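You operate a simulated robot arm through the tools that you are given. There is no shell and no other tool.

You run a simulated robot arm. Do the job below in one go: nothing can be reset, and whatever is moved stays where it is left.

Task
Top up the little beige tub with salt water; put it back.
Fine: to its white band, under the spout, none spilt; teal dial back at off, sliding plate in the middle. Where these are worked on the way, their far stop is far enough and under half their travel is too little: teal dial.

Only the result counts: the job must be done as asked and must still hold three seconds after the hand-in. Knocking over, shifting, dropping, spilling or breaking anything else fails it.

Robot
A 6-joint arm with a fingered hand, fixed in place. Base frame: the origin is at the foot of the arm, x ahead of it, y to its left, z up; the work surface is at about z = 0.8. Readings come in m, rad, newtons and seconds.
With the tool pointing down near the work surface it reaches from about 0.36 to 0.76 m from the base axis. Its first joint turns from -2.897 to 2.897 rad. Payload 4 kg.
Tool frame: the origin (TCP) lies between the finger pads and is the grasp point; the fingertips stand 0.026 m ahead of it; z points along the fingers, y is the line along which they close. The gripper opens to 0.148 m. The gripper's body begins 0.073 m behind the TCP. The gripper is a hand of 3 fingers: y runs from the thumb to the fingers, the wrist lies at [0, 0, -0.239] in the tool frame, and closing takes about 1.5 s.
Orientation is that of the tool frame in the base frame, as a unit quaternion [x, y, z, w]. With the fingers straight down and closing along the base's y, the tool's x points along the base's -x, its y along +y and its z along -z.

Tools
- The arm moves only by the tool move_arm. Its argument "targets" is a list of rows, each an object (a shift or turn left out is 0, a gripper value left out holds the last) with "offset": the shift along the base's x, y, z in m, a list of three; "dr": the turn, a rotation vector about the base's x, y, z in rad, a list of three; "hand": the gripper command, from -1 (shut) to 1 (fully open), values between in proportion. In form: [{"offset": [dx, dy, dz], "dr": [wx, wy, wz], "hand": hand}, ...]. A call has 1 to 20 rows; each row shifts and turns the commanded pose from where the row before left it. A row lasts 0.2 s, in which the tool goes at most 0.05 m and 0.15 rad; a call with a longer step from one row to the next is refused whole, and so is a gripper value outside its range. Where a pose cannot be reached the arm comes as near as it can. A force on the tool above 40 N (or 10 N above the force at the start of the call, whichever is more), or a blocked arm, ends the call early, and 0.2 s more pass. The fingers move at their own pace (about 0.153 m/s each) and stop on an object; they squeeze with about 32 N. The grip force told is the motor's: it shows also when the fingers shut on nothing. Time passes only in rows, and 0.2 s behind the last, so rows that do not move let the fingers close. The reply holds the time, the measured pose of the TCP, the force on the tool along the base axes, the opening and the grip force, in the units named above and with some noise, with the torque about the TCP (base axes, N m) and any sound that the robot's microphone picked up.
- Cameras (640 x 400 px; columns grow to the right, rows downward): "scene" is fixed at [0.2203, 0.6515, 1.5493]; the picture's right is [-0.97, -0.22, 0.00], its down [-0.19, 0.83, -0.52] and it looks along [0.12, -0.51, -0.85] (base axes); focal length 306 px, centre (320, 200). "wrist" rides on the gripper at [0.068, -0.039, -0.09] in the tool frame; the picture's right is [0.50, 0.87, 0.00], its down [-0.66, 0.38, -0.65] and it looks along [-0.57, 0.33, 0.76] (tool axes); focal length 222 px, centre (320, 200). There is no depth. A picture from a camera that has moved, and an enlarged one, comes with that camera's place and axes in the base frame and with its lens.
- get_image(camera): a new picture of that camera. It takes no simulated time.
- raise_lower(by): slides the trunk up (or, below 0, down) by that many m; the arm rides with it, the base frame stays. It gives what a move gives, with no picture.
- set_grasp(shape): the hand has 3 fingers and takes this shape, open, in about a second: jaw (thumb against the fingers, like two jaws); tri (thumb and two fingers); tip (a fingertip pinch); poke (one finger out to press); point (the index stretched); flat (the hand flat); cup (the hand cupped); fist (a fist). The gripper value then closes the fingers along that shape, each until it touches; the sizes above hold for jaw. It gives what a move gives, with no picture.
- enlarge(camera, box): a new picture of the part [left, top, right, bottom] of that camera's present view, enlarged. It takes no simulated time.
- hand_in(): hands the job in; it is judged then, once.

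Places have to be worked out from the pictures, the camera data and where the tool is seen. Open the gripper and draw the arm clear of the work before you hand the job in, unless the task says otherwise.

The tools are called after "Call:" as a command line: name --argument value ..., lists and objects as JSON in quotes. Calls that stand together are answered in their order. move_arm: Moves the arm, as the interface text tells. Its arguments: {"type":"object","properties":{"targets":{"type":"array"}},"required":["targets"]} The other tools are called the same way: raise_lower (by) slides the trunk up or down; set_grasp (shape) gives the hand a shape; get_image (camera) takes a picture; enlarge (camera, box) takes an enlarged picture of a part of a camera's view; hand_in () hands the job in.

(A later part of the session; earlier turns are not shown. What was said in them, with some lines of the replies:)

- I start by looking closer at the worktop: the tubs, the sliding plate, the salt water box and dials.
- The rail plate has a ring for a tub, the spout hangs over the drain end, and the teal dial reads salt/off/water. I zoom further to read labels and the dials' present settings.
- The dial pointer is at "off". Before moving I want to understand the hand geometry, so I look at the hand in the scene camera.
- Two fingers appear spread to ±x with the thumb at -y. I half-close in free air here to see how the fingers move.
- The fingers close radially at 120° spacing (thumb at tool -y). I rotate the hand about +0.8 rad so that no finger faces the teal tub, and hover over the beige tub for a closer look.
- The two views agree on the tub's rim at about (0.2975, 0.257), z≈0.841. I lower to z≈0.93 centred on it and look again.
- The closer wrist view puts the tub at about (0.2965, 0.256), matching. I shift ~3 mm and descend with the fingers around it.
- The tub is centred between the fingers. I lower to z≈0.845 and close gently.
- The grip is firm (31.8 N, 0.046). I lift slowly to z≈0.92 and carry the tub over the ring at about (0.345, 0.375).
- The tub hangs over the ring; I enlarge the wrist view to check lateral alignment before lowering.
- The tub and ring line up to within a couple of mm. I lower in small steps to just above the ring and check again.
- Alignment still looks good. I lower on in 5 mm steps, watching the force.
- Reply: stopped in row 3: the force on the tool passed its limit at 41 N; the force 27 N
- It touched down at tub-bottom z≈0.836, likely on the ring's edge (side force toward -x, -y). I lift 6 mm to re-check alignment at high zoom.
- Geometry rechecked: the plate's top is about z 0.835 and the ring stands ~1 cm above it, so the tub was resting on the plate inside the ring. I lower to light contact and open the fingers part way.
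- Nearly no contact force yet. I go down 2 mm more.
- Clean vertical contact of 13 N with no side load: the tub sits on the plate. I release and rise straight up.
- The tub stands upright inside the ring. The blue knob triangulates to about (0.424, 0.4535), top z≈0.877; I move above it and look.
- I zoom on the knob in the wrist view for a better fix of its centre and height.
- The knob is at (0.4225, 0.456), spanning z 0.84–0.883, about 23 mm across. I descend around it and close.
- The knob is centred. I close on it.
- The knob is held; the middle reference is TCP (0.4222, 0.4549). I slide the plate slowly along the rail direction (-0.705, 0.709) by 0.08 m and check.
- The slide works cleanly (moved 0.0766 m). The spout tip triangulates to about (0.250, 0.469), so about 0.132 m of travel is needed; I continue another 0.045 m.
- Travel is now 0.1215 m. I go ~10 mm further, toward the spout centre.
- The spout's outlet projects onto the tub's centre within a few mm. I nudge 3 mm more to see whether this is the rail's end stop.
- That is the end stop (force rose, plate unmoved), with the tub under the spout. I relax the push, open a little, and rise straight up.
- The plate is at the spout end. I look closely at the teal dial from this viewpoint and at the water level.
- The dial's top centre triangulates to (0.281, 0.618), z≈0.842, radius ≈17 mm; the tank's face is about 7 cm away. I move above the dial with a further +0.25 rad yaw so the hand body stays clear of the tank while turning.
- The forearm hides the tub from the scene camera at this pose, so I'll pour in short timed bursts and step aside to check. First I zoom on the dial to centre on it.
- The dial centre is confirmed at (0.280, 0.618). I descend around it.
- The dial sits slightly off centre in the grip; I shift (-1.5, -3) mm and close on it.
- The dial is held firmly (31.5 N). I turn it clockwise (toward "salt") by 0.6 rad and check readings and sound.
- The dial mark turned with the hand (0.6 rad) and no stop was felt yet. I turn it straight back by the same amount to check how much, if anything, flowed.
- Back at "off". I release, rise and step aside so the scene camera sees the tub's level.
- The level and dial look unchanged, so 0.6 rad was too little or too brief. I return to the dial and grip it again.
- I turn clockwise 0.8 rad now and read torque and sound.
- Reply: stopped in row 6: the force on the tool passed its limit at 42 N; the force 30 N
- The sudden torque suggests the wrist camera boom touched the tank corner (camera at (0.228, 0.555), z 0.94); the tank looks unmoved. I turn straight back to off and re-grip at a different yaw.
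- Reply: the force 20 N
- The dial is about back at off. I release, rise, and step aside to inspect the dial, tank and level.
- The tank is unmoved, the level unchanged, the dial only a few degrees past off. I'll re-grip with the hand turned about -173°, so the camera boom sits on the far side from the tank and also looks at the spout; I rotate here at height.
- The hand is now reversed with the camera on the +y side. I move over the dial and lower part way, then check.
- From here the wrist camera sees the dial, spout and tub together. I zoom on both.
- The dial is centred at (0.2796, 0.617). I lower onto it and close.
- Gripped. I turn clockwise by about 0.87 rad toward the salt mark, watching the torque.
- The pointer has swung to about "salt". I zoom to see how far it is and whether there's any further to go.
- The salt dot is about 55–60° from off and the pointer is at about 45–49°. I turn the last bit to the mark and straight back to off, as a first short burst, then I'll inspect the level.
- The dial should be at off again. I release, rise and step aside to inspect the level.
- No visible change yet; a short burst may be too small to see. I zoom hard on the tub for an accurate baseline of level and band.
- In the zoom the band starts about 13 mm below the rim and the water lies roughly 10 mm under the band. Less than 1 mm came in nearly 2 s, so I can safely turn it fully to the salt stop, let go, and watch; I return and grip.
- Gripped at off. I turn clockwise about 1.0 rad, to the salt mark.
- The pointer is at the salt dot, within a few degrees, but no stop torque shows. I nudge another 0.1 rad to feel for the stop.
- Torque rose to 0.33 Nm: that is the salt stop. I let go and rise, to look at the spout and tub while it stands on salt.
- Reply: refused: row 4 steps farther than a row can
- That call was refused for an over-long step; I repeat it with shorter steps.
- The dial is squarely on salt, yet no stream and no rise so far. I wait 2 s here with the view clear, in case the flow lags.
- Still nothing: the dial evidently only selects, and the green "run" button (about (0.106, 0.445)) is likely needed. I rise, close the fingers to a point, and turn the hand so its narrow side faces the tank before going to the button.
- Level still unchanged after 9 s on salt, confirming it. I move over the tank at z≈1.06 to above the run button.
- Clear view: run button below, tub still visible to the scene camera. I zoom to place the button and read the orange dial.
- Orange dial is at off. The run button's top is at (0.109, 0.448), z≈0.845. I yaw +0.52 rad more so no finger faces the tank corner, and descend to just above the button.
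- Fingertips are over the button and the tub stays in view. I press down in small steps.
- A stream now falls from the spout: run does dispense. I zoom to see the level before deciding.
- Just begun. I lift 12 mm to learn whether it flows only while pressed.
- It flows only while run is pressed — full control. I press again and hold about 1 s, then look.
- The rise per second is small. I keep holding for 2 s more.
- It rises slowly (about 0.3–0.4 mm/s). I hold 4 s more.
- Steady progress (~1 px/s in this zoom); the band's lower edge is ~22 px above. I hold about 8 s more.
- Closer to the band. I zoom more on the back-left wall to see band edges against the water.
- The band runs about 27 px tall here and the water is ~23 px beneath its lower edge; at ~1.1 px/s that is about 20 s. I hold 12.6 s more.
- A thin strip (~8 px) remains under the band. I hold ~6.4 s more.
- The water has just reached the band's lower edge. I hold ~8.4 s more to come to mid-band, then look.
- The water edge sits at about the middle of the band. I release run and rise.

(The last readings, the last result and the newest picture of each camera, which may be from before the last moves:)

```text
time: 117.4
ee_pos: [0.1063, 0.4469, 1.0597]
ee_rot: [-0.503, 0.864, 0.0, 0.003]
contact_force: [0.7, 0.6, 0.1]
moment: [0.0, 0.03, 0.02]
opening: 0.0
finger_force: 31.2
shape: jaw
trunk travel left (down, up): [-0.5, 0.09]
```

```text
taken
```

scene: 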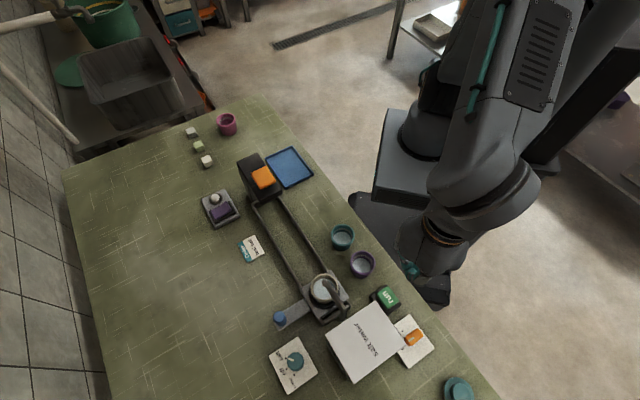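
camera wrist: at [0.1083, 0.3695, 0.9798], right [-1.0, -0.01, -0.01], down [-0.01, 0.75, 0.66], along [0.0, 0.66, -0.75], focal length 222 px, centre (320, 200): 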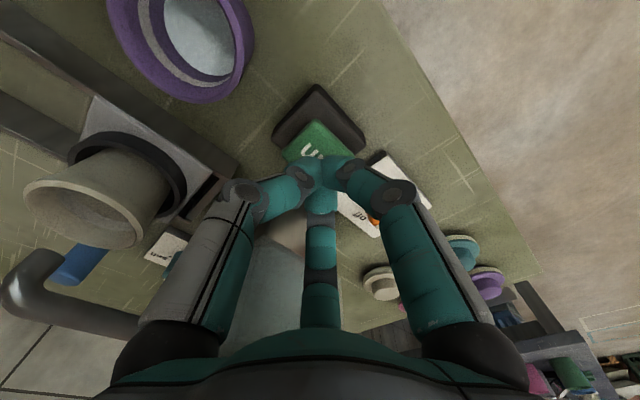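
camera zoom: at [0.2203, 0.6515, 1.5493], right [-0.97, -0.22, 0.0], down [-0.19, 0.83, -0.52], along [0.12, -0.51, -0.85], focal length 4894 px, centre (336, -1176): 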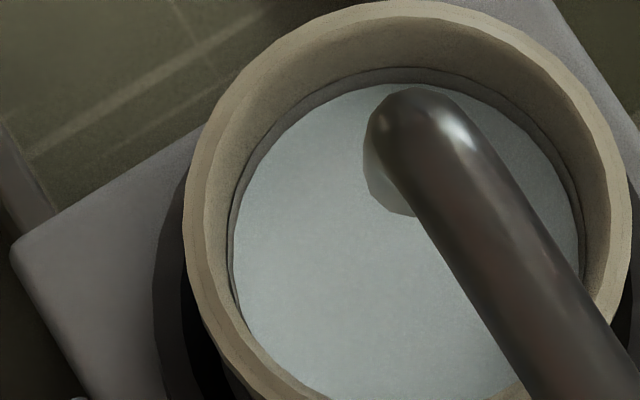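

Flow stopped, level mid-band, nothing spilt. I carry the hand back over the dial at height, turning it to the earlier safe yaw (camera away from the tank).

Call:
move_arm --targets '[{"offset": [0.0216, 0.02125, 0], "dr": [0, 0, -0.147]}, {"offset": [0.0216, 0.02125, 0], "dr": [0, 0, -0.147]}, {"offset": [0.0216, 0.02125, 0], "dr": [0, 0, -0.147]}, {"offset": [0.0216, 0.02125, 0], "dr": [0, 0, -0.147]}, {"offset": [0.0216, 0.02125, 0], "dr": [0, 0, -0.147]}, {"offset": [0.0216, 0.02125, 0], "dr": [0, 0, -0.147]}, {"offset": [0.0216, 0.02125, 0], "dr": [0, 0, -0.147]}, {"offset": [0.0216, 0.02125, 0], "dr": [0, 0, -0.147]}, {"dr": [0, 0, -0.147]}, {"dr": [0, 0, -0.147]}, {"dr": [0, 0, -0.147]}, {"dr": [0, 0, -0.147]}, {"dr": [0, 0, -0.147]}, {"dr": [0, 0, -0.147]}, {"dr": [0, 0, -0.147]}, {"dr": [0, 0, -0.147]}, {"dr": [0, 0, -0.147]}, {"dr": [0, 0, -0.147]}, {"dr": [0, 0, -0.147]}, {"dr": [0, 0, -0.147]}]'

Call:
move_arm --targets '[{"dr": [0, 0, -0.141], "hand": 0.0}, {"dr": [0, 0, -0.141]}, {"dr": [0, 0, -0.141]}, {"dr": [0, 0, -0.141]}, {"dr": [0, 0, -0.141]}, {"dr": [0, 0, -0.141]}, {"dr": [0, 0, -0.141]}, {"dr": [0, 0, -0.141]}, {"offset": [0, 0, -0.04]}, {"offset": [0, 0, -0.04]}, {"offset": [0, 0, -0.03]}, {}]'

Call:
get_image --camera "wrist"

Call:
enlarge --camera "wrist" --box '[250, 30, 390, 170]'

```text
time: 121.6
ee_pos: [0.279, 0.6176, 1.0591]
ee_rot: [0.809, 0.587, -0.003, 0.0]
contact_force: [0.4, 0.4, -0.1]
moment: [0.03, 0.0, -0.02]
opening: 0.0
finger_force: 32.5
shape: jaw
trunk travel left (down, up): [-0.5, 0.09]
```

```text
time: 124.2
ee_pos: [0.2804, 0.6148, 0.9472]
ee_rot: [0.998, 0.064, -0.003, -0.001]
contact_force: [1.8, 3.5, 1.8]
moment: [-0.12, 0.16, 0.0]
opening: 0.0725
finger_force: 0.1
shape: jaw
trunk travel left (down, up): [-0.5, 0.09]
```

```text
taken
camera wrist: at [0.343, 0.6614, 1.0372], right [0.61, -0.8, -0.01], down [-0.6, -0.46, 0.66], along [-0.52, -0.39, -0.75], focal length 222 px, centre (320, 200)
```

wrist: 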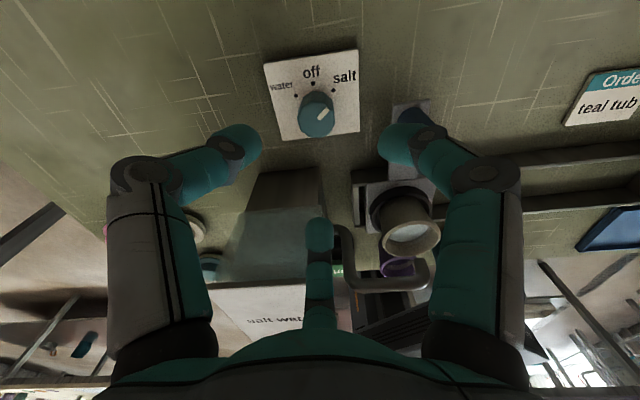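

```text
2.86 times, centred on (320, 100) of wrist
camera zoom: at [0.343, 0.6614, 1.0372], right [0.61, -0.8, -0.01], down [-0.6, -0.46, 0.66], along [-0.52, -0.39, -0.75], focal length 635 px, centre (320, 486)
```

zoom: 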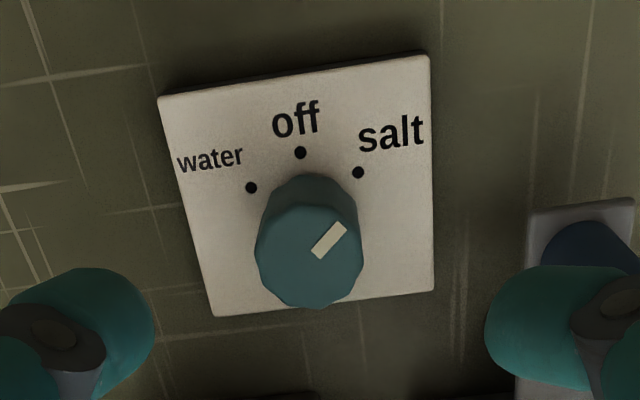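

A small side force suggests the finger facing the tank corner is brushing it. I narrow the fingers and yaw +0.32 rad away from it.

Call:
move_arm --targets '[{"offset": [0, 0, 0.01], "hand": -0.2}, {"dr": [0, 0, 0.11]}, {"dr": [0, 0, 0.11]}, {"dr": [0, 0, 0.1]}, {}]'

Call:
enlarge --camera "scene" --box '[260, 260, 420, 400]'

Call:
enlarge --camera "wrist" --box '[250, 30, 390, 170]'

```text
time: 125.4
ee_pos: [0.28, 0.618, 0.9586]
ee_rot: [0.975, 0.222, -0.003, -0.001]
contact_force: [0.1, 0.1, 0.5]
moment: [0.04, -0.06, -0.02]
opening: 0.0597
finger_force: 0.0
shape: jaw
trunk travel left (down, up): [-0.5, 0.09]
```

```text
2.86 times, centred on (340, 330) of scene
camera zoom: at [0.2203, 0.6515, 1.5493], right [-0.97, -0.22, 0.0], down [-0.19, 0.83, -0.52], along [0.12, -0.51, -0.85], focal length 874 px, centre (263, -171)
```

zoom: 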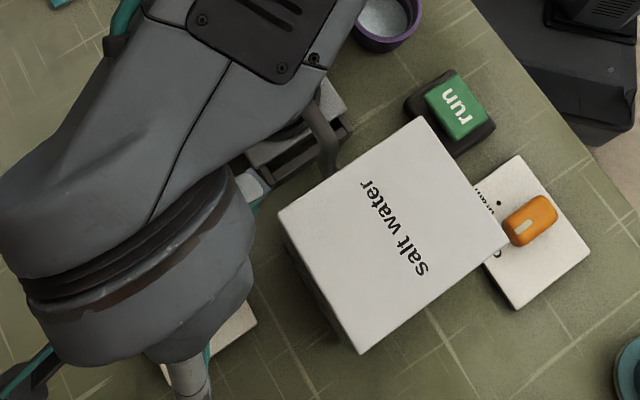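

```text
2.86 times, centred on (320, 100) of wrist
camera zoom: at [0.3244, 0.6802, 1.0478], right [0.83, -0.56, -0.01], down [-0.42, -0.63, 0.66], along [-0.37, -0.54, -0.75], focal length 635 px, centre (320, 486)
```

zoom: 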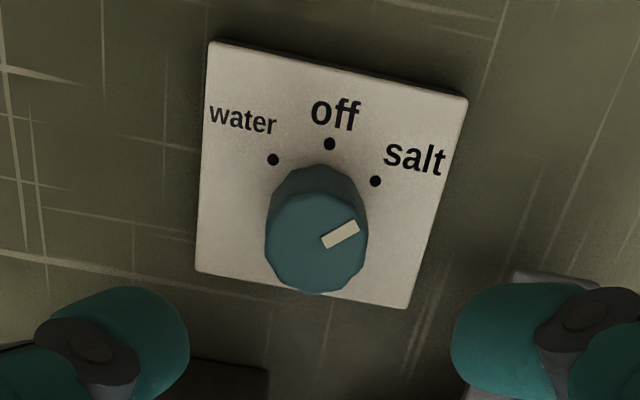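

Free of contact, tank unmoved. I lower onto the dial and close.

Call:
move_arm --targets '[{"offset": [0, 0, -0.035]}, {"offset": [0, 0, -0.035]}, {"offset": [0, 0, -0.025]}, {"offset": [0, 0, -0.012]}, {}, {"hand": -0.5}, {"hand": -0.8}, {"hand": -1}, {}, {}, {}]'

Call:
enlarge --camera "wrist" --box '[240, 40, 400, 220]'

```text
time: 127.8
ee_pos: [0.2786, 0.6157, 0.853]
ee_rot: [0.975, 0.223, -0.003, 0.0]
contact_force: [-0.3, 3.5, -3.5]
moment: [0.15, 0.04, -0.03]
opening: 0.0253
finger_force: 32.4
shape: jaw
trunk travel left (down, up): [-0.5, 0.09]
```

```text
2.22 times, centred on (320, 130) of wrist
camera zoom: at [0.3235, 0.6803, 0.9414], right [0.83, -0.56, -0.01], down [-0.42, -0.63, 0.66], along [-0.37, -0.54, -0.75], focal length 494 px, centre (320, 356)
```

zoom: 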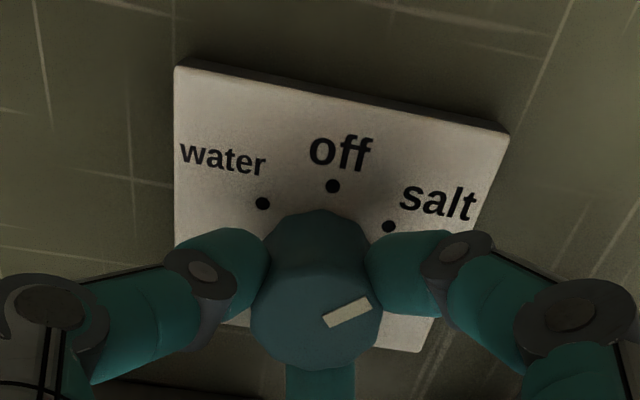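

The pointer needs about +65° (1.13 rad) to return from the salt stop to off. I turn 0.85 rad first and check forces.

Call:
move_arm --targets '[{"dr": [0, 0, 0.142]}, {"dr": [0, 0, 0.142]}, {"dr": [0, 0, 0.142]}, {"dr": [0, 0, 0.142]}, {"dr": [0, 0, 0.142]}, {"dr": [0, 0, 0.142]}]'

Call:
enlarge --camera "wrist" --box '[240, 40, 400, 220]'

```text
time: 129.2
ee_pos: [0.2797, 0.6176, 0.8521]
ee_rot: [0.795, 0.607, -0.003, 0.0]
contact_force: [5.3, 5.6, 3.1]
moment: [0.16, -0.05, -0.02]
opening: 0.025
finger_force: 32.3
shape: jaw
trunk travel left (down, up): [-0.5, 0.09]
```

```text
2.22 times, centred on (320, 130) of wrist
camera zoom: at [0.2604, 0.6921, 0.9411], right [0.97, 0.25, -0.01], down [0.2, -0.73, 0.66], along [0.16, -0.64, -0.75], focal length 494 px, centre (320, 356)
```

zoom: 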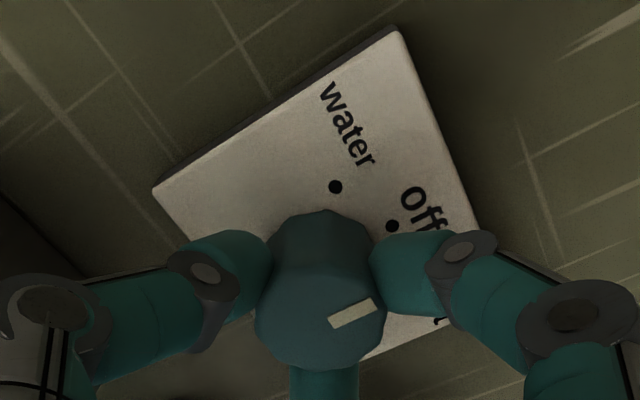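

Forces are low; I turn the remaining 0.28 rad.

Call:
move_arm --targets '[{"dr": [0, 0, 0.14]}, {"dr": [0, 0, 0.14]}, {}]'

Call:
enlarge --camera "wrist" --box '[240, 40, 400, 220]'

```text
time: 130.0
ee_pos: [0.28, 0.6167, 0.8515]
ee_rot: [0.703, 0.711, -0.003, 0.0]
contact_force: [4.2, 6.3, 4.8]
moment: [0.13, -0.08, 0.01]
opening: 0.025
finger_force: 32.6
shape: jaw
trunk travel left (down, up): [-0.5, 0.09]
```

```text
2.22 times, centred on (320, 130) of wrist
camera zoom: at [0.2405, 0.684, 0.941], right [0.86, 0.51, -0.01], down [0.39, -0.65, 0.66], along [0.33, -0.57, -0.75], focal length 494 px, centre (320, 356)
```

zoom: 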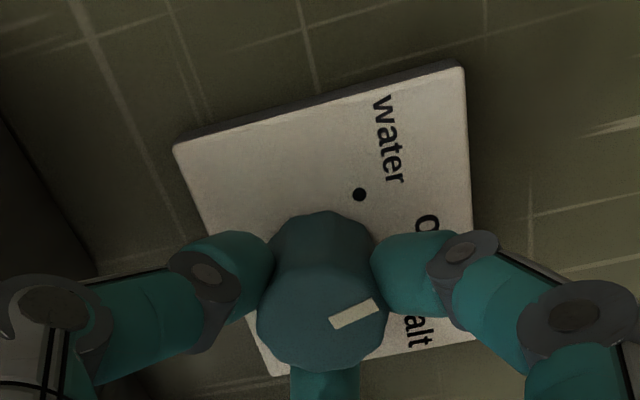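

Now I open a little, rise, and step aside to check the dial from the scene camera.

Call:
move_arm --targets '[{"hand": -0.5}, {"hand": -0.2}, {}, {"offset": [0, 0, 0.035]}, {"offset": [0, 0, 0.045]}, {"offset": [0, 0, 0.045]}, {"offset": [0.02, -0.02, 0.02]}, {"offset": [0.032, -0.032, 0]}, {"offset": [0.02, -0.02, 0]}, {}]'

Call:
enlarge --camera "scene" --box '[265, 330, 325, 400]'

Call:
enlarge --camera "scene" --box '[260, 240, 360, 320]'

Call:
get_image --camera "wrist"

```text
time: 132.2
ee_pos: [0.3527, 0.5435, 0.9976]
ee_rot: [0.703, 0.711, -0.003, 0.0]
contact_force: [0.5, 0.1, -0.1]
moment: [0.0, 0.02, 0.01]
opening: 0.0589
finger_force: 0.0
shape: jaw
trunk travel left (down, up): [-0.5, 0.09]
```

```text
5.71 times, centred on (295, 365) of scene
camera zoom: at [0.2203, 0.6515, 1.5493], right [-0.97, -0.22, 0.0], down [-0.19, 0.83, -0.52], along [0.12, -0.51, -0.85], focal length 1748 px, centre (463, -743)
```

zoom: 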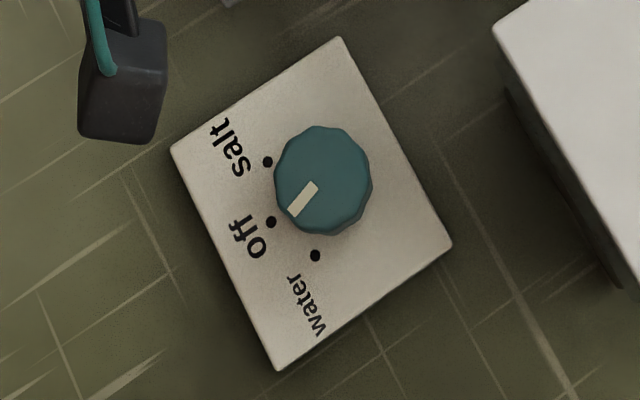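

```text
5.00 times, centred on (310, 280) of scene
camera zoom: at [0.2203, 0.6515, 1.5493], right [-0.97, -0.22, 0.0], down [-0.19, 0.83, -0.52], along [0.12, -0.51, -0.85], focal length 1529 px, centre (370, -200)
```

zoom: 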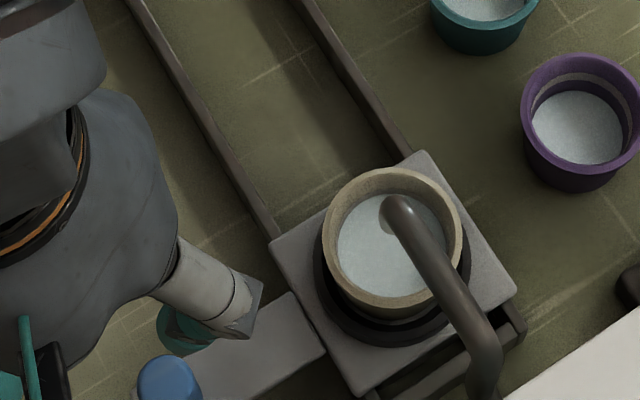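

```text
taken
camera wrist: at [0.3133, 0.6112, 1.0878], right [0.86, 0.51, -0.01], down [0.39, -0.65, 0.66], along [0.33, -0.57, -0.75], focal length 222 px, centre (320, 200)
```

wrist: 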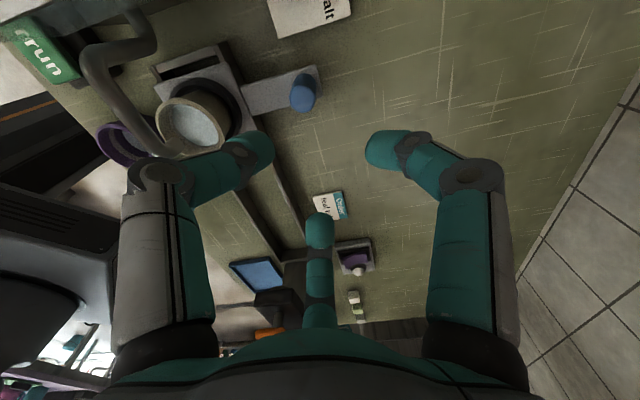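

Dial overshot off by about 14° toward water. I go back and correct by -0.25 rad.

Call:
move_arm --targets '[{"offset": [-0.02, 0.02, 0]}, {"offset": [-0.032, 0.032, 0]}, {"offset": [-0.02, 0.02, -0.02]}, {"offset": [0, 0, -0.045]}, {"offset": [0, 0, -0.045]}, {"offset": [0, 0, -0.035]}, {}, {"hand": -0.5}, {"hand": -0.8}, {"hand": -1}, {}, {}, {}, {"dr": [0, 0, -0.125]}, {"dr": [0, 0, -0.125]}, {}]'

Call:
move_arm --targets '[{"hand": -0.5}, {"hand": -0.2}, {}, {"offset": [0, 0, 0.035]}, {"offset": [0, 0, 0.045]}, {"offset": [0, 0, 0.045]}, {"offset": [0.02, -0.02, 0.02]}, {"offset": [0.032, -0.032, 0]}, {"offset": [0.02, -0.02, 0]}, {}]'

Call:
enlarge --camera "scene" --box '[265, 330, 325, 400]'

```text
time: 135.6
ee_pos: [0.279, 0.6161, 0.8526]
ee_rot: [0.787, 0.616, -0.003, 0.001]
contact_force: [-4.2, -0.9, -3.5]
moment: [0.02, 0.14, 0.03]
opening: 0.0248
finger_force: 32.3
shape: jaw
trunk travel left (down, up): [-0.5, 0.09]
```

```text
time: 137.8
ee_pos: [0.3516, 0.5437, 0.9964]
ee_rot: [0.786, 0.618, -0.003, 0.0]
contact_force: [0.4, 0.1, -0.3]
moment: [0.01, -0.01, -0.04]
opening: 0.0589
finger_force: 0.1
shape: jaw
trunk travel left (down, up): [-0.5, 0.09]
```

```text
5.71 times, centred on (295, 365) of scene
camera zoom: at [0.2203, 0.6515, 1.5493], right [-0.97, -0.22, 0.0], down [-0.19, 0.83, -0.52], along [0.12, -0.51, -0.85], focal length 1748 px, centre (463, -743)
```

zoom: 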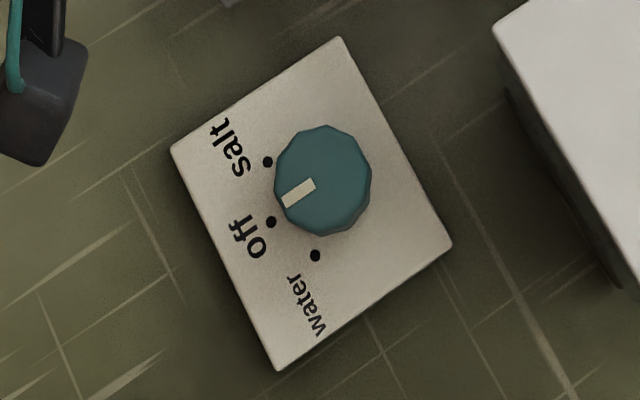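

The dial now matches its initial off position exactly. Next I move above the slide knob (about (0.330, 0.549)) and check alignment.

Call:
move_arm --targets '[{"offset": [-0.021, 0.005, 0]}, {"offset": [0, 0, -0.035]}, {}]'

Call:
enlarge --camera "wrist" --box '[260, 60, 380, 180]'

Call:
enlarge --camera "scene" --box '[240, 240, 360, 340]'

```text
time: 138.6
ee_pos: [0.3295, 0.5507, 0.9618]
ee_rot: [0.787, 0.617, -0.004, 0.001]
contact_force: [-0.4, -0.2, 0.8]
moment: [0.02, 0.06, 0.0]
opening: 0.0586
finger_force: 0.1
shape: jaw
trunk travel left (down, up): [-0.5, 0.09]
```

```text
3.33 times, centred on (320, 120) of wrist
camera zoom: at [0.3085, 0.6255, 1.0501], right [0.96, 0.28, -0.01], down [0.21, -0.72, 0.66], along [0.18, -0.63, -0.75], focal length 740 px, centre (320, 467)
```

zoom: 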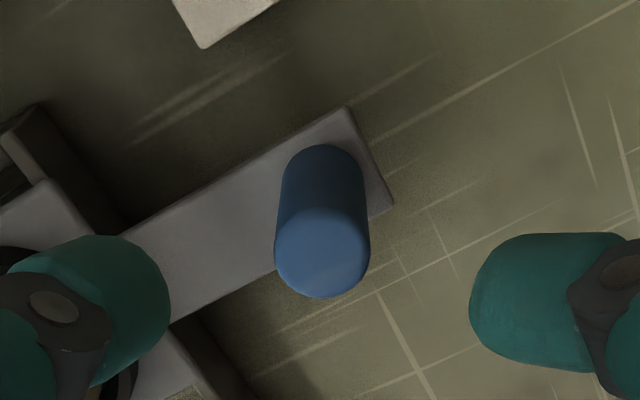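

```text
4.00 times, centred on (300, 290) of scene
camera zoom: at [0.2203, 0.6515, 1.5493], right [-0.97, -0.22, 0.0], down [-0.19, 0.83, -0.52], along [0.12, -0.51, -0.85], focal length 1223 px, centre (400, -160)
```

zoom: 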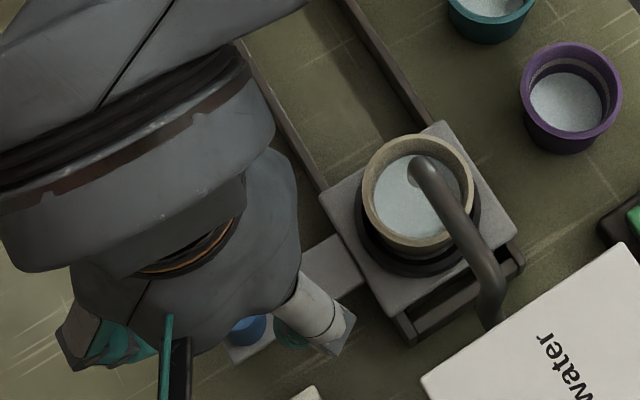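

The knob is at (0.330, 0.5515), centred under the hand. I lower and grip.

Call:
move_arm --targets '[{"offset": [0, 0, -0.03]}, {"offset": [0, 0, -0.03]}, {"offset": [0, 0, -0.029]}, {}, {"hand": -0.6}, {"hand": -1}, {}, {}, {}]'

Call:
get_image --camera "wrist"

```text
time: 140.6
ee_pos: [0.3279, 0.549, 0.8715]
ee_rot: [0.786, 0.618, -0.003, 0.001]
contact_force: [0.1, -0.7, -7.3]
moment: [0.02, -0.01, -0.02]
opening: 0.0167
finger_force: 32.0
shape: jaw
trunk travel left (down, up): [-0.5, 0.09]
```

```text
taken
camera wrist: at [0.307, 0.6244, 0.9604], right [0.96, 0.28, -0.01], down [0.22, -0.72, 0.66], along [0.18, -0.63, -0.75], focal length 222 px, centre (320, 200)
```

wrist: 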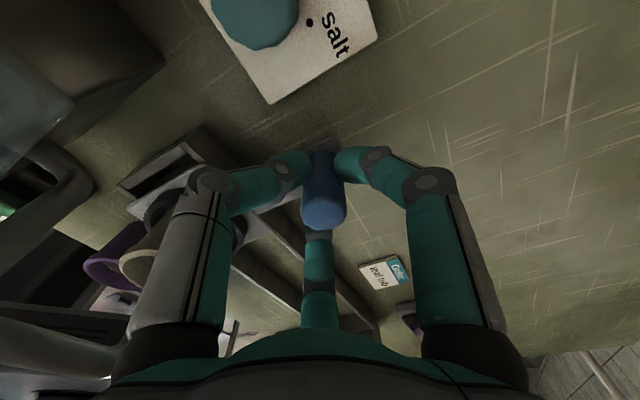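

Gripped at (0.328, 0.549). I slide the plate gently back by about (0.0932, -0.0941) to the middle.

Call:
move_arm --targets '[{"offset": [0.002, -0.002, 0]}, {"offset": [0.004, -0.004, 0]}, {"offset": [0.006, -0.006, 0]}, {"offset": [0.008, -0.008, 0]}, {"offset": [0.008, -0.008, 0]}, {"offset": [0.008, -0.008, 0]}, {"offset": [0.008, -0.008, 0]}, {"offset": [0.008, -0.008, 0]}, {"offset": [0.008, -0.008, 0]}, {"offset": [0.008, -0.008, 0]}, {"offset": [0.008, -0.008, 0]}, {"offset": [0.007, -0.007, 0]}, {"offset": [0.005, -0.005, 0]}, {"offset": [0.003, -0.003, 0]}, {}, {}]'

Call:
get_image --camera "wrist"

Call:
enlarge --camera "scene" --box '[220, 180, 400, 300]'

```text
time: 144.0
ee_pos: [0.4228, 0.458, 0.8722]
ee_rot: [0.787, 0.617, -0.004, 0.001]
contact_force: [-12.1, -11.4, -24.2]
moment: [-0.21, 0.26, 0.12]
opening: 0.0156
finger_force: 32.0
shape: jaw
trunk travel left (down, up): [-0.5, 0.09]
```

```text
taken
camera wrist: at [0.4006, 0.5333, 0.9614], right [0.96, 0.28, -0.01], down [0.22, -0.72, 0.66], along [0.18, -0.63, -0.75], focal length 222 px, centre (320, 200)
```

wrist: 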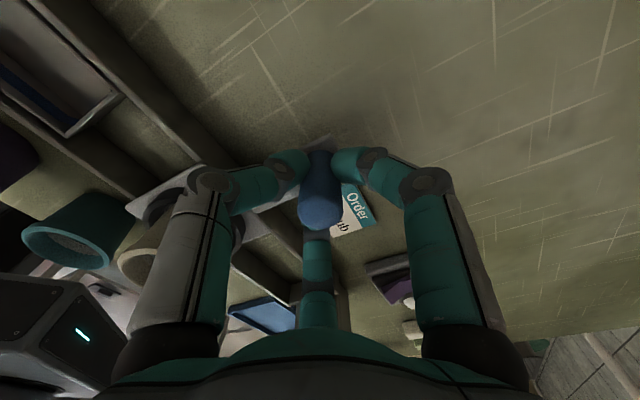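

```text
3.33 times, centred on (310, 240) of scene
camera zoom: at [0.2203, 0.6515, 1.5493], right [-0.97, -0.22, 0.0], down [-0.19, 0.83, -0.52], along [0.12, -0.51, -0.85], focal length 1020 px, centre (353, 67)
```

zoom: 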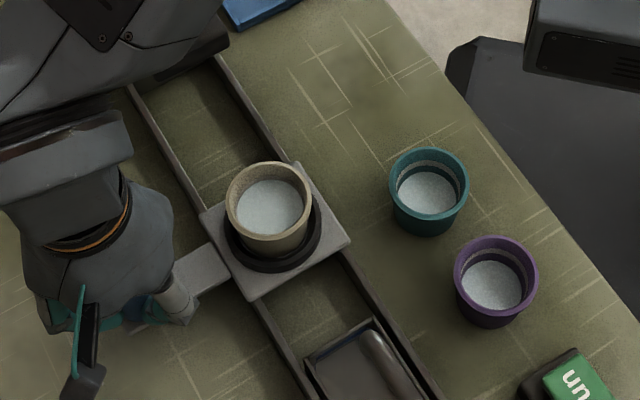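

The plate's corners coincide with the initial picture: it is back in the middle. I relax the strain, open and rise.

Call:
move_arm --targets '[{"offset": [-0.001, -0.001, -0.001]}, {"hand": -0.5}, {"hand": -0.1}, {}, {"offset": [0, 0, 0.03]}, {"offset": [0, 0, 0.04]}, {"offset": [0, 0, 0.04]}, {}]'

Call:
enlarge --camera "scene" --box '[220, 180, 400, 300]'

```text
time: 145.8
ee_pos: [0.4201, 0.4585, 0.9825]
ee_rot: [0.787, 0.617, -0.004, 0.0]
contact_force: [0.7, -0.2, -0.9]
moment: [0.0, -0.03, -0.03]
opening: 0.0663
finger_force: 0.2
shape: jaw
trunk travel left (down, up): [-0.5, 0.09]
```

```text
3.33 times, centred on (310, 240) of scene
camera zoom: at [0.2203, 0.6515, 1.5493], right [-0.97, -0.22, 0.0], down [-0.19, 0.83, -0.52], along [0.12, -0.51, -0.85], focal length 1020 px, centre (353, 67)
```

zoom: 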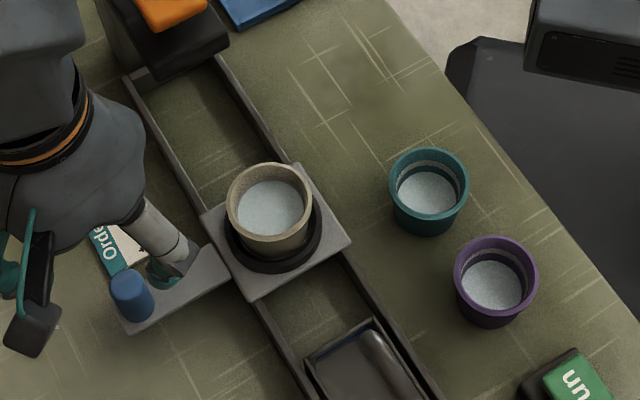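

The plate and knob stand as at the start. I zoom on the tub to check the level against the band now that the spout is out of the way.

Call:
enlarge --camera "scene" --box '[280, 224, 306, 250]'

```text
15.38 times, centred on (293, 237) of scene
camera zoom: at [0.2203, 0.6515, 1.5493], right [-0.97, -0.22, 0.0], down [-0.19, 0.83, -0.52], along [0.12, -0.51, -0.85], focal length 4706 px, centre (735, -369)
```

zoom: 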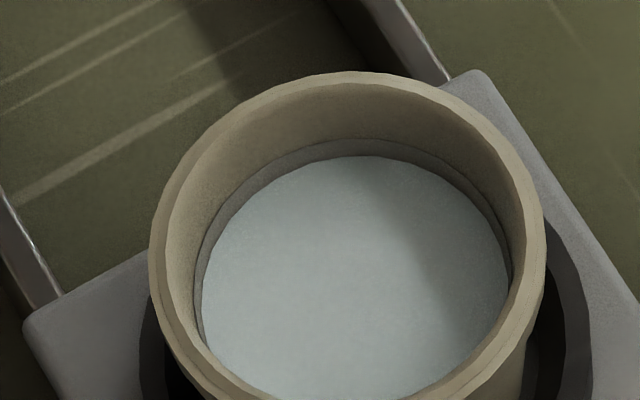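

The level lies inside the band. Now I move over the tub, yawing +0.56 rad so the fingers will straddle the teal tub's direction when it's put back.

Call:
move_arm --targets '[{"offset": [-0.019, -0.0205, 0.01], "dr": [0, 0, 0.14], "hand": 0.5}, {"offset": [-0.019, -0.0205, 0], "dr": [0, 0, 0.14]}, {"offset": [-0.019, -0.0205, 0], "dr": [0, 0, 0.14]}, {"offset": [-0.019, -0.0205, 0], "dr": [0, 0, 0.14]}, {}]'

Call:
get_image --camera "wrist"

Call:
enlarge --camera "scene" --box '[240, 180, 360, 280]'

```text
time: 147.0
ee_pos: [0.3437, 0.3751, 0.9919]
ee_rot: [0.585, 0.811, -0.002, 0.001]
contact_force: [-0.4, 0.9, 0.2]
moment: [0.02, -0.03, 0.01]
opening: 0.1108
finger_force: 0.1
shape: jaw
trunk travel left (down, up): [-0.5, 0.09]
```

```text
taken
camera wrist: at [0.2851, 0.427, 1.081], right [0.66, 0.75, -0.01], down [0.57, -0.5, 0.66], along [0.49, -0.44, -0.75], focal length 222 px, centre (320, 200)
```

wrist: 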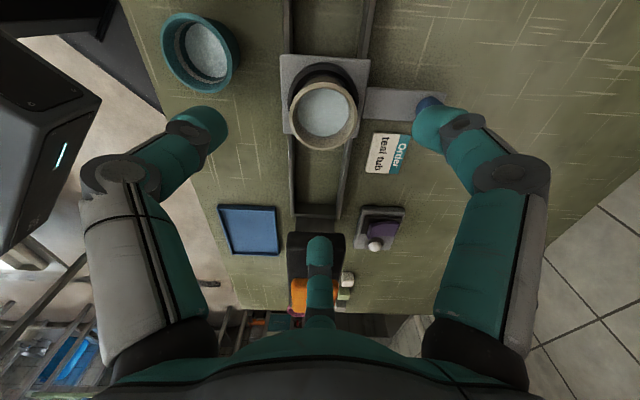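

```text
4.00 times, centred on (300, 230) of scene
camera zoom: at [0.2203, 0.6515, 1.5493], right [-0.97, -0.22, 0.0], down [-0.19, 0.83, -0.52], along [0.12, -0.51, -0.85], focal length 1223 px, centre (400, 80)
```

zoom: 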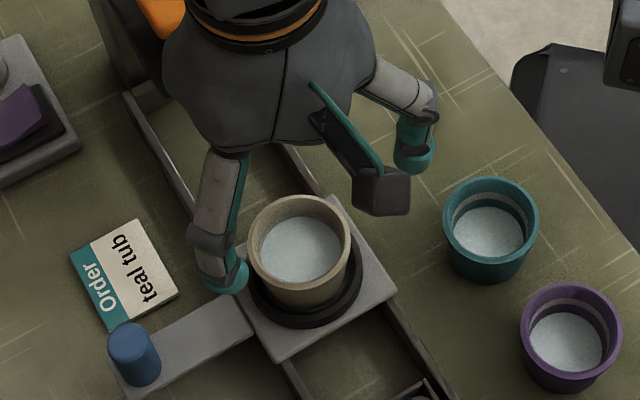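

I lower to z≈0.93 and recheck the centring.

Call:
move_arm --targets '[{"offset": [0, 0, -0.03]}, {"offset": [0, 0, -0.03]}, {}]'

Call:
enlarge --camera "wrist" --box '[250, 70, 400, 220]'

```text
time: 147.8
ee_pos: [0.3438, 0.3758, 0.9304]
ee_rot: [0.585, 0.811, -0.003, 0.002]
contact_force: [-0.1, -0.2, 0.0]
moment: [-0.01, 0.01, -0.02]
opening: 0.1107
finger_force: 0.0
shape: jaw
trunk travel left (down, up): [-0.5, 0.09]
```

```text
2.67 times, centred on (325, 145) of wrist
camera zoom: at [0.2851, 0.4273, 1.0202], right [0.66, 0.75, -0.01], down [0.57, -0.5, 0.66], along [0.49, -0.44, -0.75], focal length 592 px, centre (307, 347)
```

zoom: 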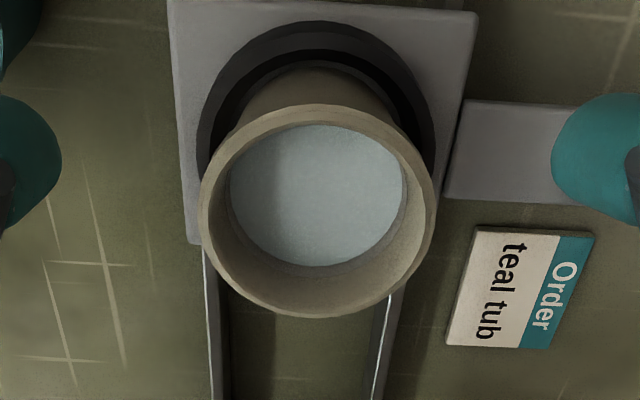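

Tub is centred at (0.3435, 0.378). I lower to the grip height and close.

Call:
move_arm --targets '[{"offset": [0, 0.0015, -0.025]}, {"offset": [0, 0, -0.015]}, {"offset": [0, 0, -0.007]}, {}, {"hand": 0.2}, {"hand": 0.0}, {"hand": -0.2}, {"hand": -0.4}, {"hand": -0.6}, {}, {}]'

Call:
enlarge --camera "scene" --box '[260, 200, 340, 270]'

Call:
get_image --camera "wrist"

```text
time: 150.2
ee_pos: [0.3453, 0.3783, 0.8853]
ee_rot: [0.586, 0.81, -0.003, 0.001]
contact_force: [-0.2, -0.1, -0.5]
moment: [0.01, -0.03, -0.01]
opening: 0.046
finger_force: 32.0
shape: jaw
trunk travel left (down, up): [-0.5, 0.09]
```

```text
5.71 times, centred on (300, 235) of scene
camera zoom: at [0.2203, 0.6515, 1.5493], right [-0.97, -0.22, 0.0], down [-0.19, 0.83, -0.52], along [0.12, -0.51, -0.85], focal length 1748 px, centre (434, 0)
```

zoom: 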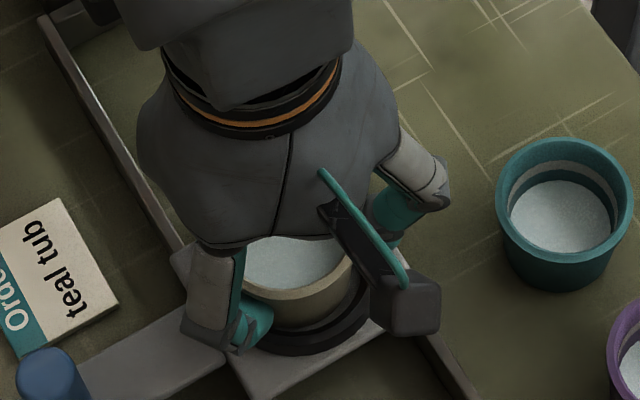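

```text
taken
camera wrist: at [0.2866, 0.4297, 0.9748], right [0.66, 0.75, -0.01], down [0.57, -0.5, 0.66], along [0.49, -0.44, -0.75], focal length 222 px, centre (320, 200)
```

wrist: 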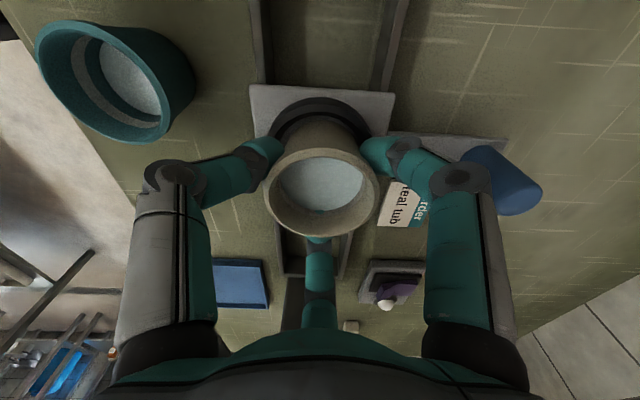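

Held firmly. I lift slowly, keeping it level.

Call:
move_arm --targets '[{"offset": [0, 0, 0.003]}, {"offset": [0, 0, 0.006]}, {"offset": [0, 0, 0.009]}, {"offset": [0, 0, 0.01]}, {"offset": [0, 0, 0.009]}, {"offset": [0, 0, 0.006]}, {"offset": [0, 0, 0.003]}, {}]'

Call:
enlarge --camera "scene" --box '[260, 200, 340, 270]'

```text
time: 152.0
ee_pos: [0.3442, 0.3768, 0.9311]
ee_rot: [0.586, 0.81, -0.003, 0.002]
contact_force: [-0.8, -0.8, -0.2]
moment: [0.0, 0.02, 0.0]
opening: 0.0461
finger_force: 32.1
shape: jaw
trunk travel left (down, up): [-0.5, 0.09]
```

```text
5.71 times, centred on (300, 235) of scene
camera zoom: at [0.2203, 0.6515, 1.5493], right [-0.97, -0.22, 0.0], down [-0.19, 0.83, -0.52], along [0.12, -0.51, -0.85], focal length 1748 px, centre (434, 0)
```

zoom: 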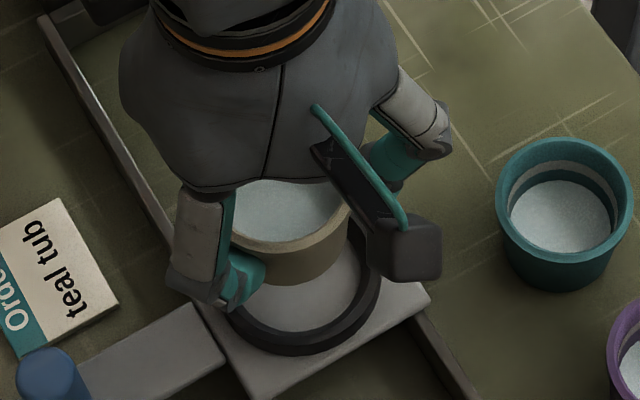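

Clear of the ring with the level undisturbed. I carry it smoothly back toward its original spot (0.2965, 0.2555).

Call:
move_arm --targets '[{"offset": [-0.0014, -0.0036, 0]}, {"offset": [-0.0029, -0.0073, 0]}, {"offset": [-0.0043, -0.0109, 0]}, {"offset": [-0.0052, -0.0134, 0]}, {"offset": [-0.0057, -0.0146, 0]}, {"offset": [-0.0057, -0.0146, 0]}, {"offset": [-0.0057, -0.0146, 0]}, {"offset": [-0.0052, -0.0134, 0]}, {"offset": [-0.0043, -0.0109, 0]}, {"offset": [-0.0033, -0.0085, 0]}, {"offset": [-0.0024, -0.0061, 0]}, {"offset": [-0.0014, -0.0036, 0]}, {}, {}]'

Call:
get_image --camera "wrist"

Call:
enlarge --camera "scene" --box '[280, 150, 380, 250]'

```text
time: 155.0
ee_pos: [0.2992, 0.256, 0.9317]
ee_rot: [0.586, 0.811, -0.003, 0.002]
contact_force: [-0.3, 0.5, -1.3]
moment: [-0.01, -0.02, -0.02]
opening: 0.0458
finger_force: 32.2
shape: jaw
trunk travel left (down, up): [-0.5, 0.09]
```

```text
taken
camera wrist: at [0.2394, 0.3077, 1.0202], right [0.66, 0.75, -0.01], down [0.57, -0.5, 0.66], along [0.49, -0.44, -0.75], focal length 222 px, centre (320, 200)
```

wrist: 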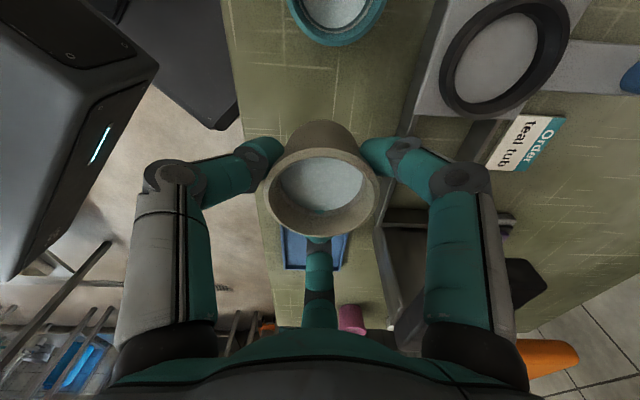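

```text
4.00 times, centred on (330, 200) of scene
camera zoom: at [0.2203, 0.6515, 1.5493], right [-0.97, -0.22, 0.0], down [-0.19, 0.83, -0.52], along [0.12, -0.51, -0.85], focal length 1223 px, centre (280, 200)
```

zoom: 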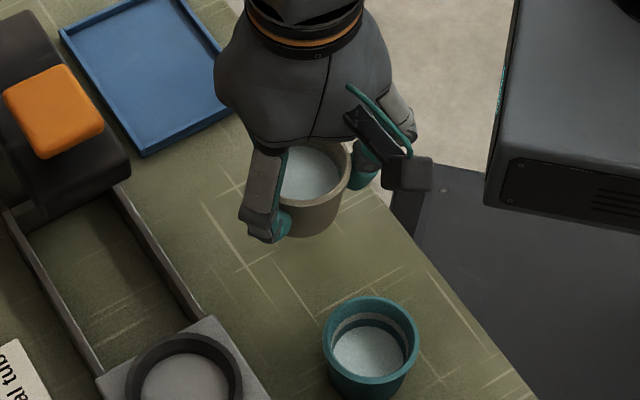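

I lower it gradually to just above the table.

Call:
move_arm --targets '[{"offset": [-0.001, 0, -0.005]}, {"offset": [0, 0, -0.01]}, {"offset": [0, 0, -0.015]}, {"offset": [0, 0, -0.015]}, {"offset": [0, 0, -0.015]}, {"offset": [0, 0, -0.01]}, {"offset": [0, 0, -0.005]}, {}]'

Call:
enlarge --camera "scene" --box '[300, 190, 350, 240]'

```text
time: 156.8
ee_pos: [0.297, 0.2548, 0.8565]
ee_rot: [0.586, 0.811, -0.003, 0.002]
contact_force: [0.3, -1.1, -0.1]
moment: [-0.01, 0.02, -0.02]
opening: 0.0458
finger_force: 31.8
shape: jaw
trunk travel left (down, up): [-0.5, 0.09]
```

```text
8.00 times, centred on (325, 215) of scene
camera zoom: at [0.2203, 0.6515, 1.5493], right [-0.97, -0.22, 0.0], down [-0.19, 0.83, -0.52], along [0.12, -0.51, -0.85], focal length 2447 px, centre (280, 80)
```

zoom: 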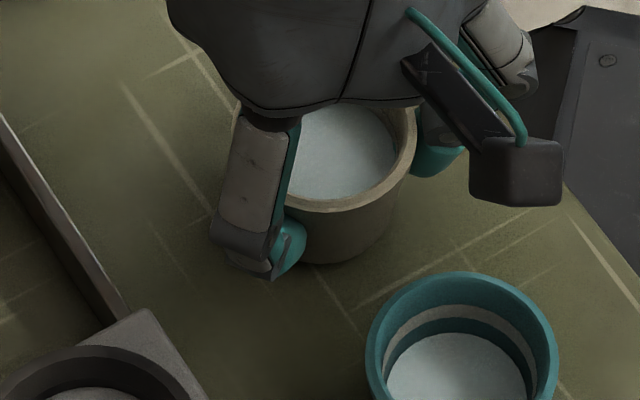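

Compared with the first picture the tub is a few mm short of its spot in +y. I shift (+1, +5) mm and lower a little more.

Call:
move_arm --targets '[{"offset": [0.0005, 0.0025, 0]}, {"offset": [0.0005, 0.0025, 0]}, {"offset": [0, 0, -0.003]}, {}]'

Call:
enlarge --camera "scene" --box '[300, 190, 350, 240]'

```text
time: 157.8
ee_pos: [0.2976, 0.2597, 0.8534]
ee_rot: [0.586, 0.811, -0.003, 0.002]
contact_force: [-0.2, 0.8, -1.4]
moment: [-0.02, 0.03, -0.03]
opening: 0.0461
finger_force: 31.7
shape: jaw
trunk travel left (down, up): [-0.5, 0.09]
```

```text
8.00 times, centred on (325, 215) of scene
camera zoom: at [0.2203, 0.6515, 1.5493], right [-0.97, -0.22, 0.0], down [-0.19, 0.83, -0.52], along [0.12, -0.51, -0.85], focal length 2447 px, centre (280, 80)
```

zoom: 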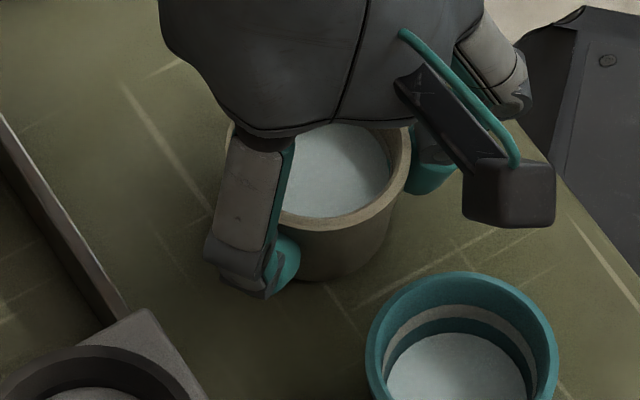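

Nearly coincident with the original picture. I lower in 2 mm steps to contact.

Call:
move_arm --targets '[{"offset": [0, 0.001, -0.002]}, {}]'

Call:
move_arm --targets '[{"offset": [0, 0, -0.002]}, {}]'

Call:
enlarge --camera "scene" --box '[300, 190, 350, 240]'

```text
time: 158.4
ee_pos: [0.297, 0.2603, 0.8502]
ee_rot: [0.586, 0.81, -0.003, 0.001]
contact_force: [0.0, 0.2, -1.4]
moment: [-0.04, -0.01, 0.02]
opening: 0.0458
finger_force: 31.6
shape: jaw
trunk travel left (down, up): [-0.5, 0.09]
```

```text
time: 159.0
ee_pos: [0.2972, 0.2608, 0.8494]
ee_rot: [0.586, 0.81, -0.003, 0.001]
contact_force: [-0.5, 0.5, -1.8]
moment: [0.01, -0.02, -0.01]
opening: 0.0457
finger_force: 31.5
shape: jaw
trunk travel left (down, up): [-0.5, 0.09]
```

```text
8.00 times, centred on (325, 215) of scene
camera zoom: at [0.2203, 0.6515, 1.5493], right [-0.97, -0.22, 0.0], down [-0.19, 0.83, -0.52], along [0.12, -0.51, -0.85], focal length 2447 px, centre (280, 80)
```

zoom: 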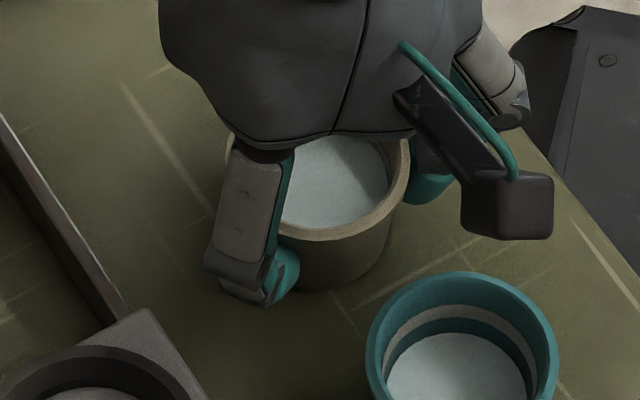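

It matches the original position in the picture. One more small step for contact.

Call:
move_arm --targets '[{"offset": [0, 0, -0.0015]}, {}]'

```text
time: 159.6
ee_pos: [0.2965, 0.2605, 0.8471]
ee_rot: [0.585, 0.811, -0.003, 0.001]
contact_force: [0.8, -0.6, 6.0]
moment: [-0.02, 0.12, 0.03]
opening: 0.0461
finger_force: 32.1
shape: jaw
trunk travel left (down, up): [-0.5, 0.09]
```

Contact at 6 N: the tub is on the table. I open gently and rise straight up.

Call:
move_arm --targets '[{"hand": -0.25}, {"hand": -0.1}, {"hand": 0.1}, {"hand": 0.3}, {"hand": 0.5}, {}, {"offset": [0, 0, 0.01]}, {"offset": [0, 0, 0.03]}, {"offset": [0, 0, 0.04]}, {"offset": [0, 0, 0.045]}, {"offset": [0, 0, 0.045]}, {}]'

Call:
enlarge --camera "scene" --box '[300, 190, 350, 240]'

Call:
get_image --camera "scene"

```text
time: 162.2
ee_pos: [0.2996, 0.259, 1.018]
ee_rot: [0.585, 0.811, -0.004, 0.002]
contact_force: [-0.2, 0.1, 0.6]
moment: [-0.01, 0.02, 0.0]
opening: 0.1108
finger_force: 0.2
shape: jaw
trunk travel left (down, up): [-0.5, 0.09]
```

```text
8.00 times, centred on (325, 215) of scene
camera zoom: at [0.2203, 0.6515, 1.5493], right [-0.97, -0.22, 0.0], down [-0.19, 0.83, -0.52], along [0.12, -0.51, -0.85], focal length 2447 px, centre (280, 80)
```

zoom: 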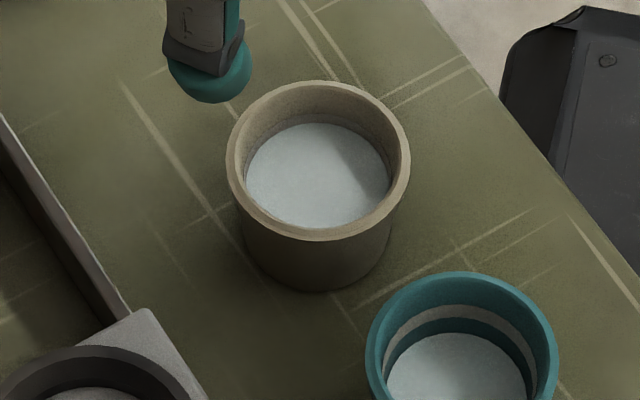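

```text
taken
```

scene: 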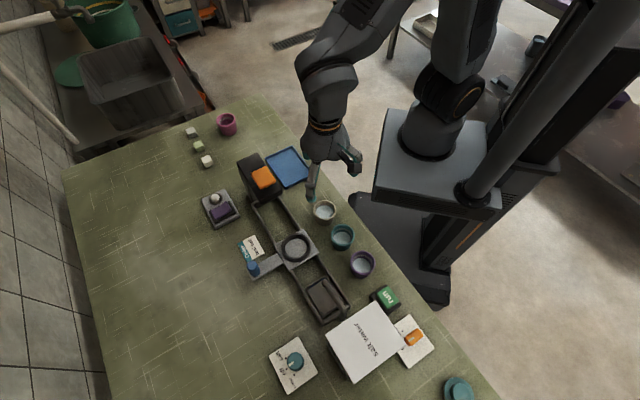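

The tub stands within 1 mm of its original place, everything else looks unchanged. A final zoom on level, plate and dial.

Call:
enlarge --camera "scene" --box '[312, 196, 338, 222]'

Call:
enlarge --camera "scene" --box '[240, 220, 360, 320]'

Call:
enlarge --camera "scene" --box '[250, 280, 450, 400]'

```text
15.38 times, centred on (325, 209) of scene
camera zoom: at [0.2203, 0.6515, 1.5493], right [-0.97, -0.22, 0.0], down [-0.19, 0.83, -0.52], along [0.12, -0.51, -0.85], focal length 4706 px, centre (243, 62)
```

zoom: 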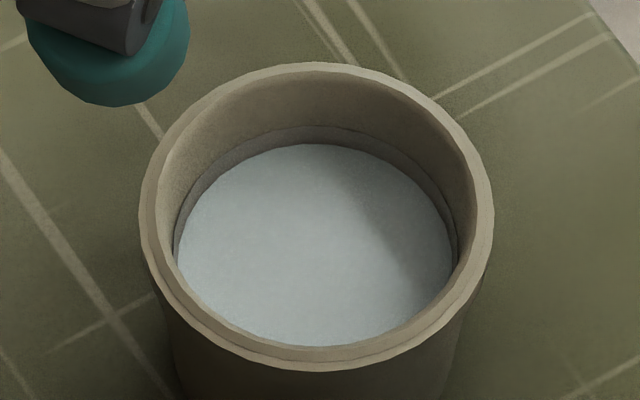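

```text
4.00 times, centred on (300, 270) of scene
camera zoom: at [0.2203, 0.6515, 1.5493], right [-0.97, -0.22, 0.0], down [-0.19, 0.83, -0.52], along [0.12, -0.51, -0.85], focal length 1223 px, centre (400, -80)
```

zoom: 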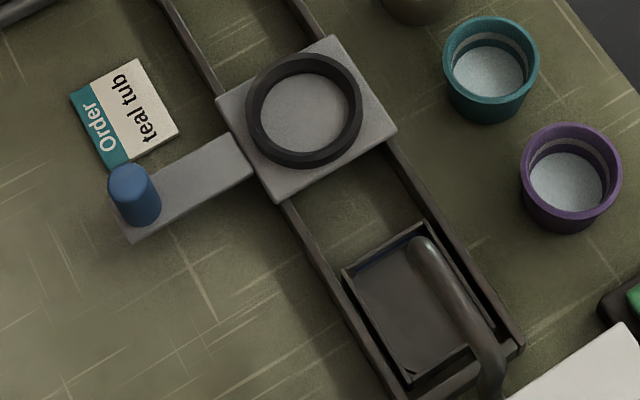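

```text
3.20 times, centred on (350, 340) of scene
camera zoom: at [0.2203, 0.6515, 1.5493], right [-0.97, -0.22, 0.0], down [-0.19, 0.83, -0.52], along [0.12, -0.51, -0.85], focal length 979 px, centre (224, -248)
```

zoom: 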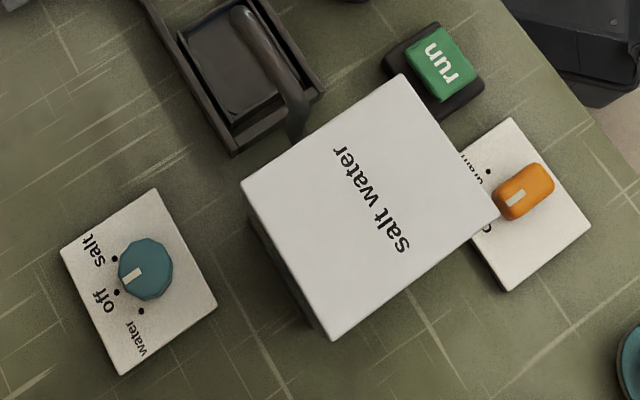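

Level in the band, plate in the middle, dial at off, tray dry. I draw the arm up and clear with the hand open.

Call:
move_arm --targets '[{"offset": [0, 0, 0.04], "hand": 1}, {"offset": [0, 0, 0.04]}, {"offset": [0, 0, 0.04]}, {}, {}, {}]'

Call:
get_image --camera "scene"

```text
time: 163.6
ee_pos: [0.2966, 0.2613, 1.1359]
ee_rot: [0.586, 0.81, -0.003, 0.002]
contact_force: [0.2, -0.2, 0.2]
moment: [-0.02, 0.03, -0.01]
opening: 0.1476
finger_force: 0.0
shape: jaw
trunk travel left (down, up): [-0.5, 0.09]
```

```text
taken
```

scene: 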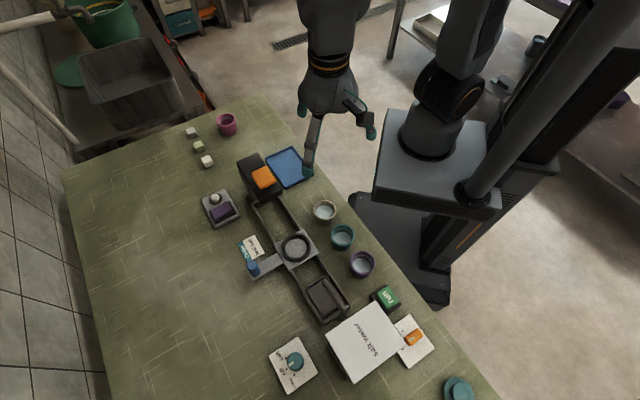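

The arm is clear with the hand open, and everything is in place, so I hand the job in.

Call:
hand_in

```text
The job is handed in.
```

I've topped up the beige tub with salt water and put it back within about 1 mm of where it started. The job is handed in; I haven't been shown a result.

- **Level:** the water sits about halfway up the white band. I saw nothing spilt, and the drip tray looked dry.
- **Teal dial:** it is back at off and matches its starting position. I overshot towards "water" by about 14° on the way back and corrected it. The run button wasn't pressed, and I saw no water flow, while it was off that mark.
- **Sliding plate:** it is back in the middle, with its corners matching the first picture.
- **Run button:** turning the dial to "salt" did nothing on its own, because the water only flows while the green run button is held down. I poured the whole top-up that way with the dial at "salt".
- **Bumps:** the wrist camera knocked the tank once while I was first turning the dial, hard enough to trip the force limit. A finger probably brushed the tank lightly later. I compared pictures after each, and the tank had not moved.
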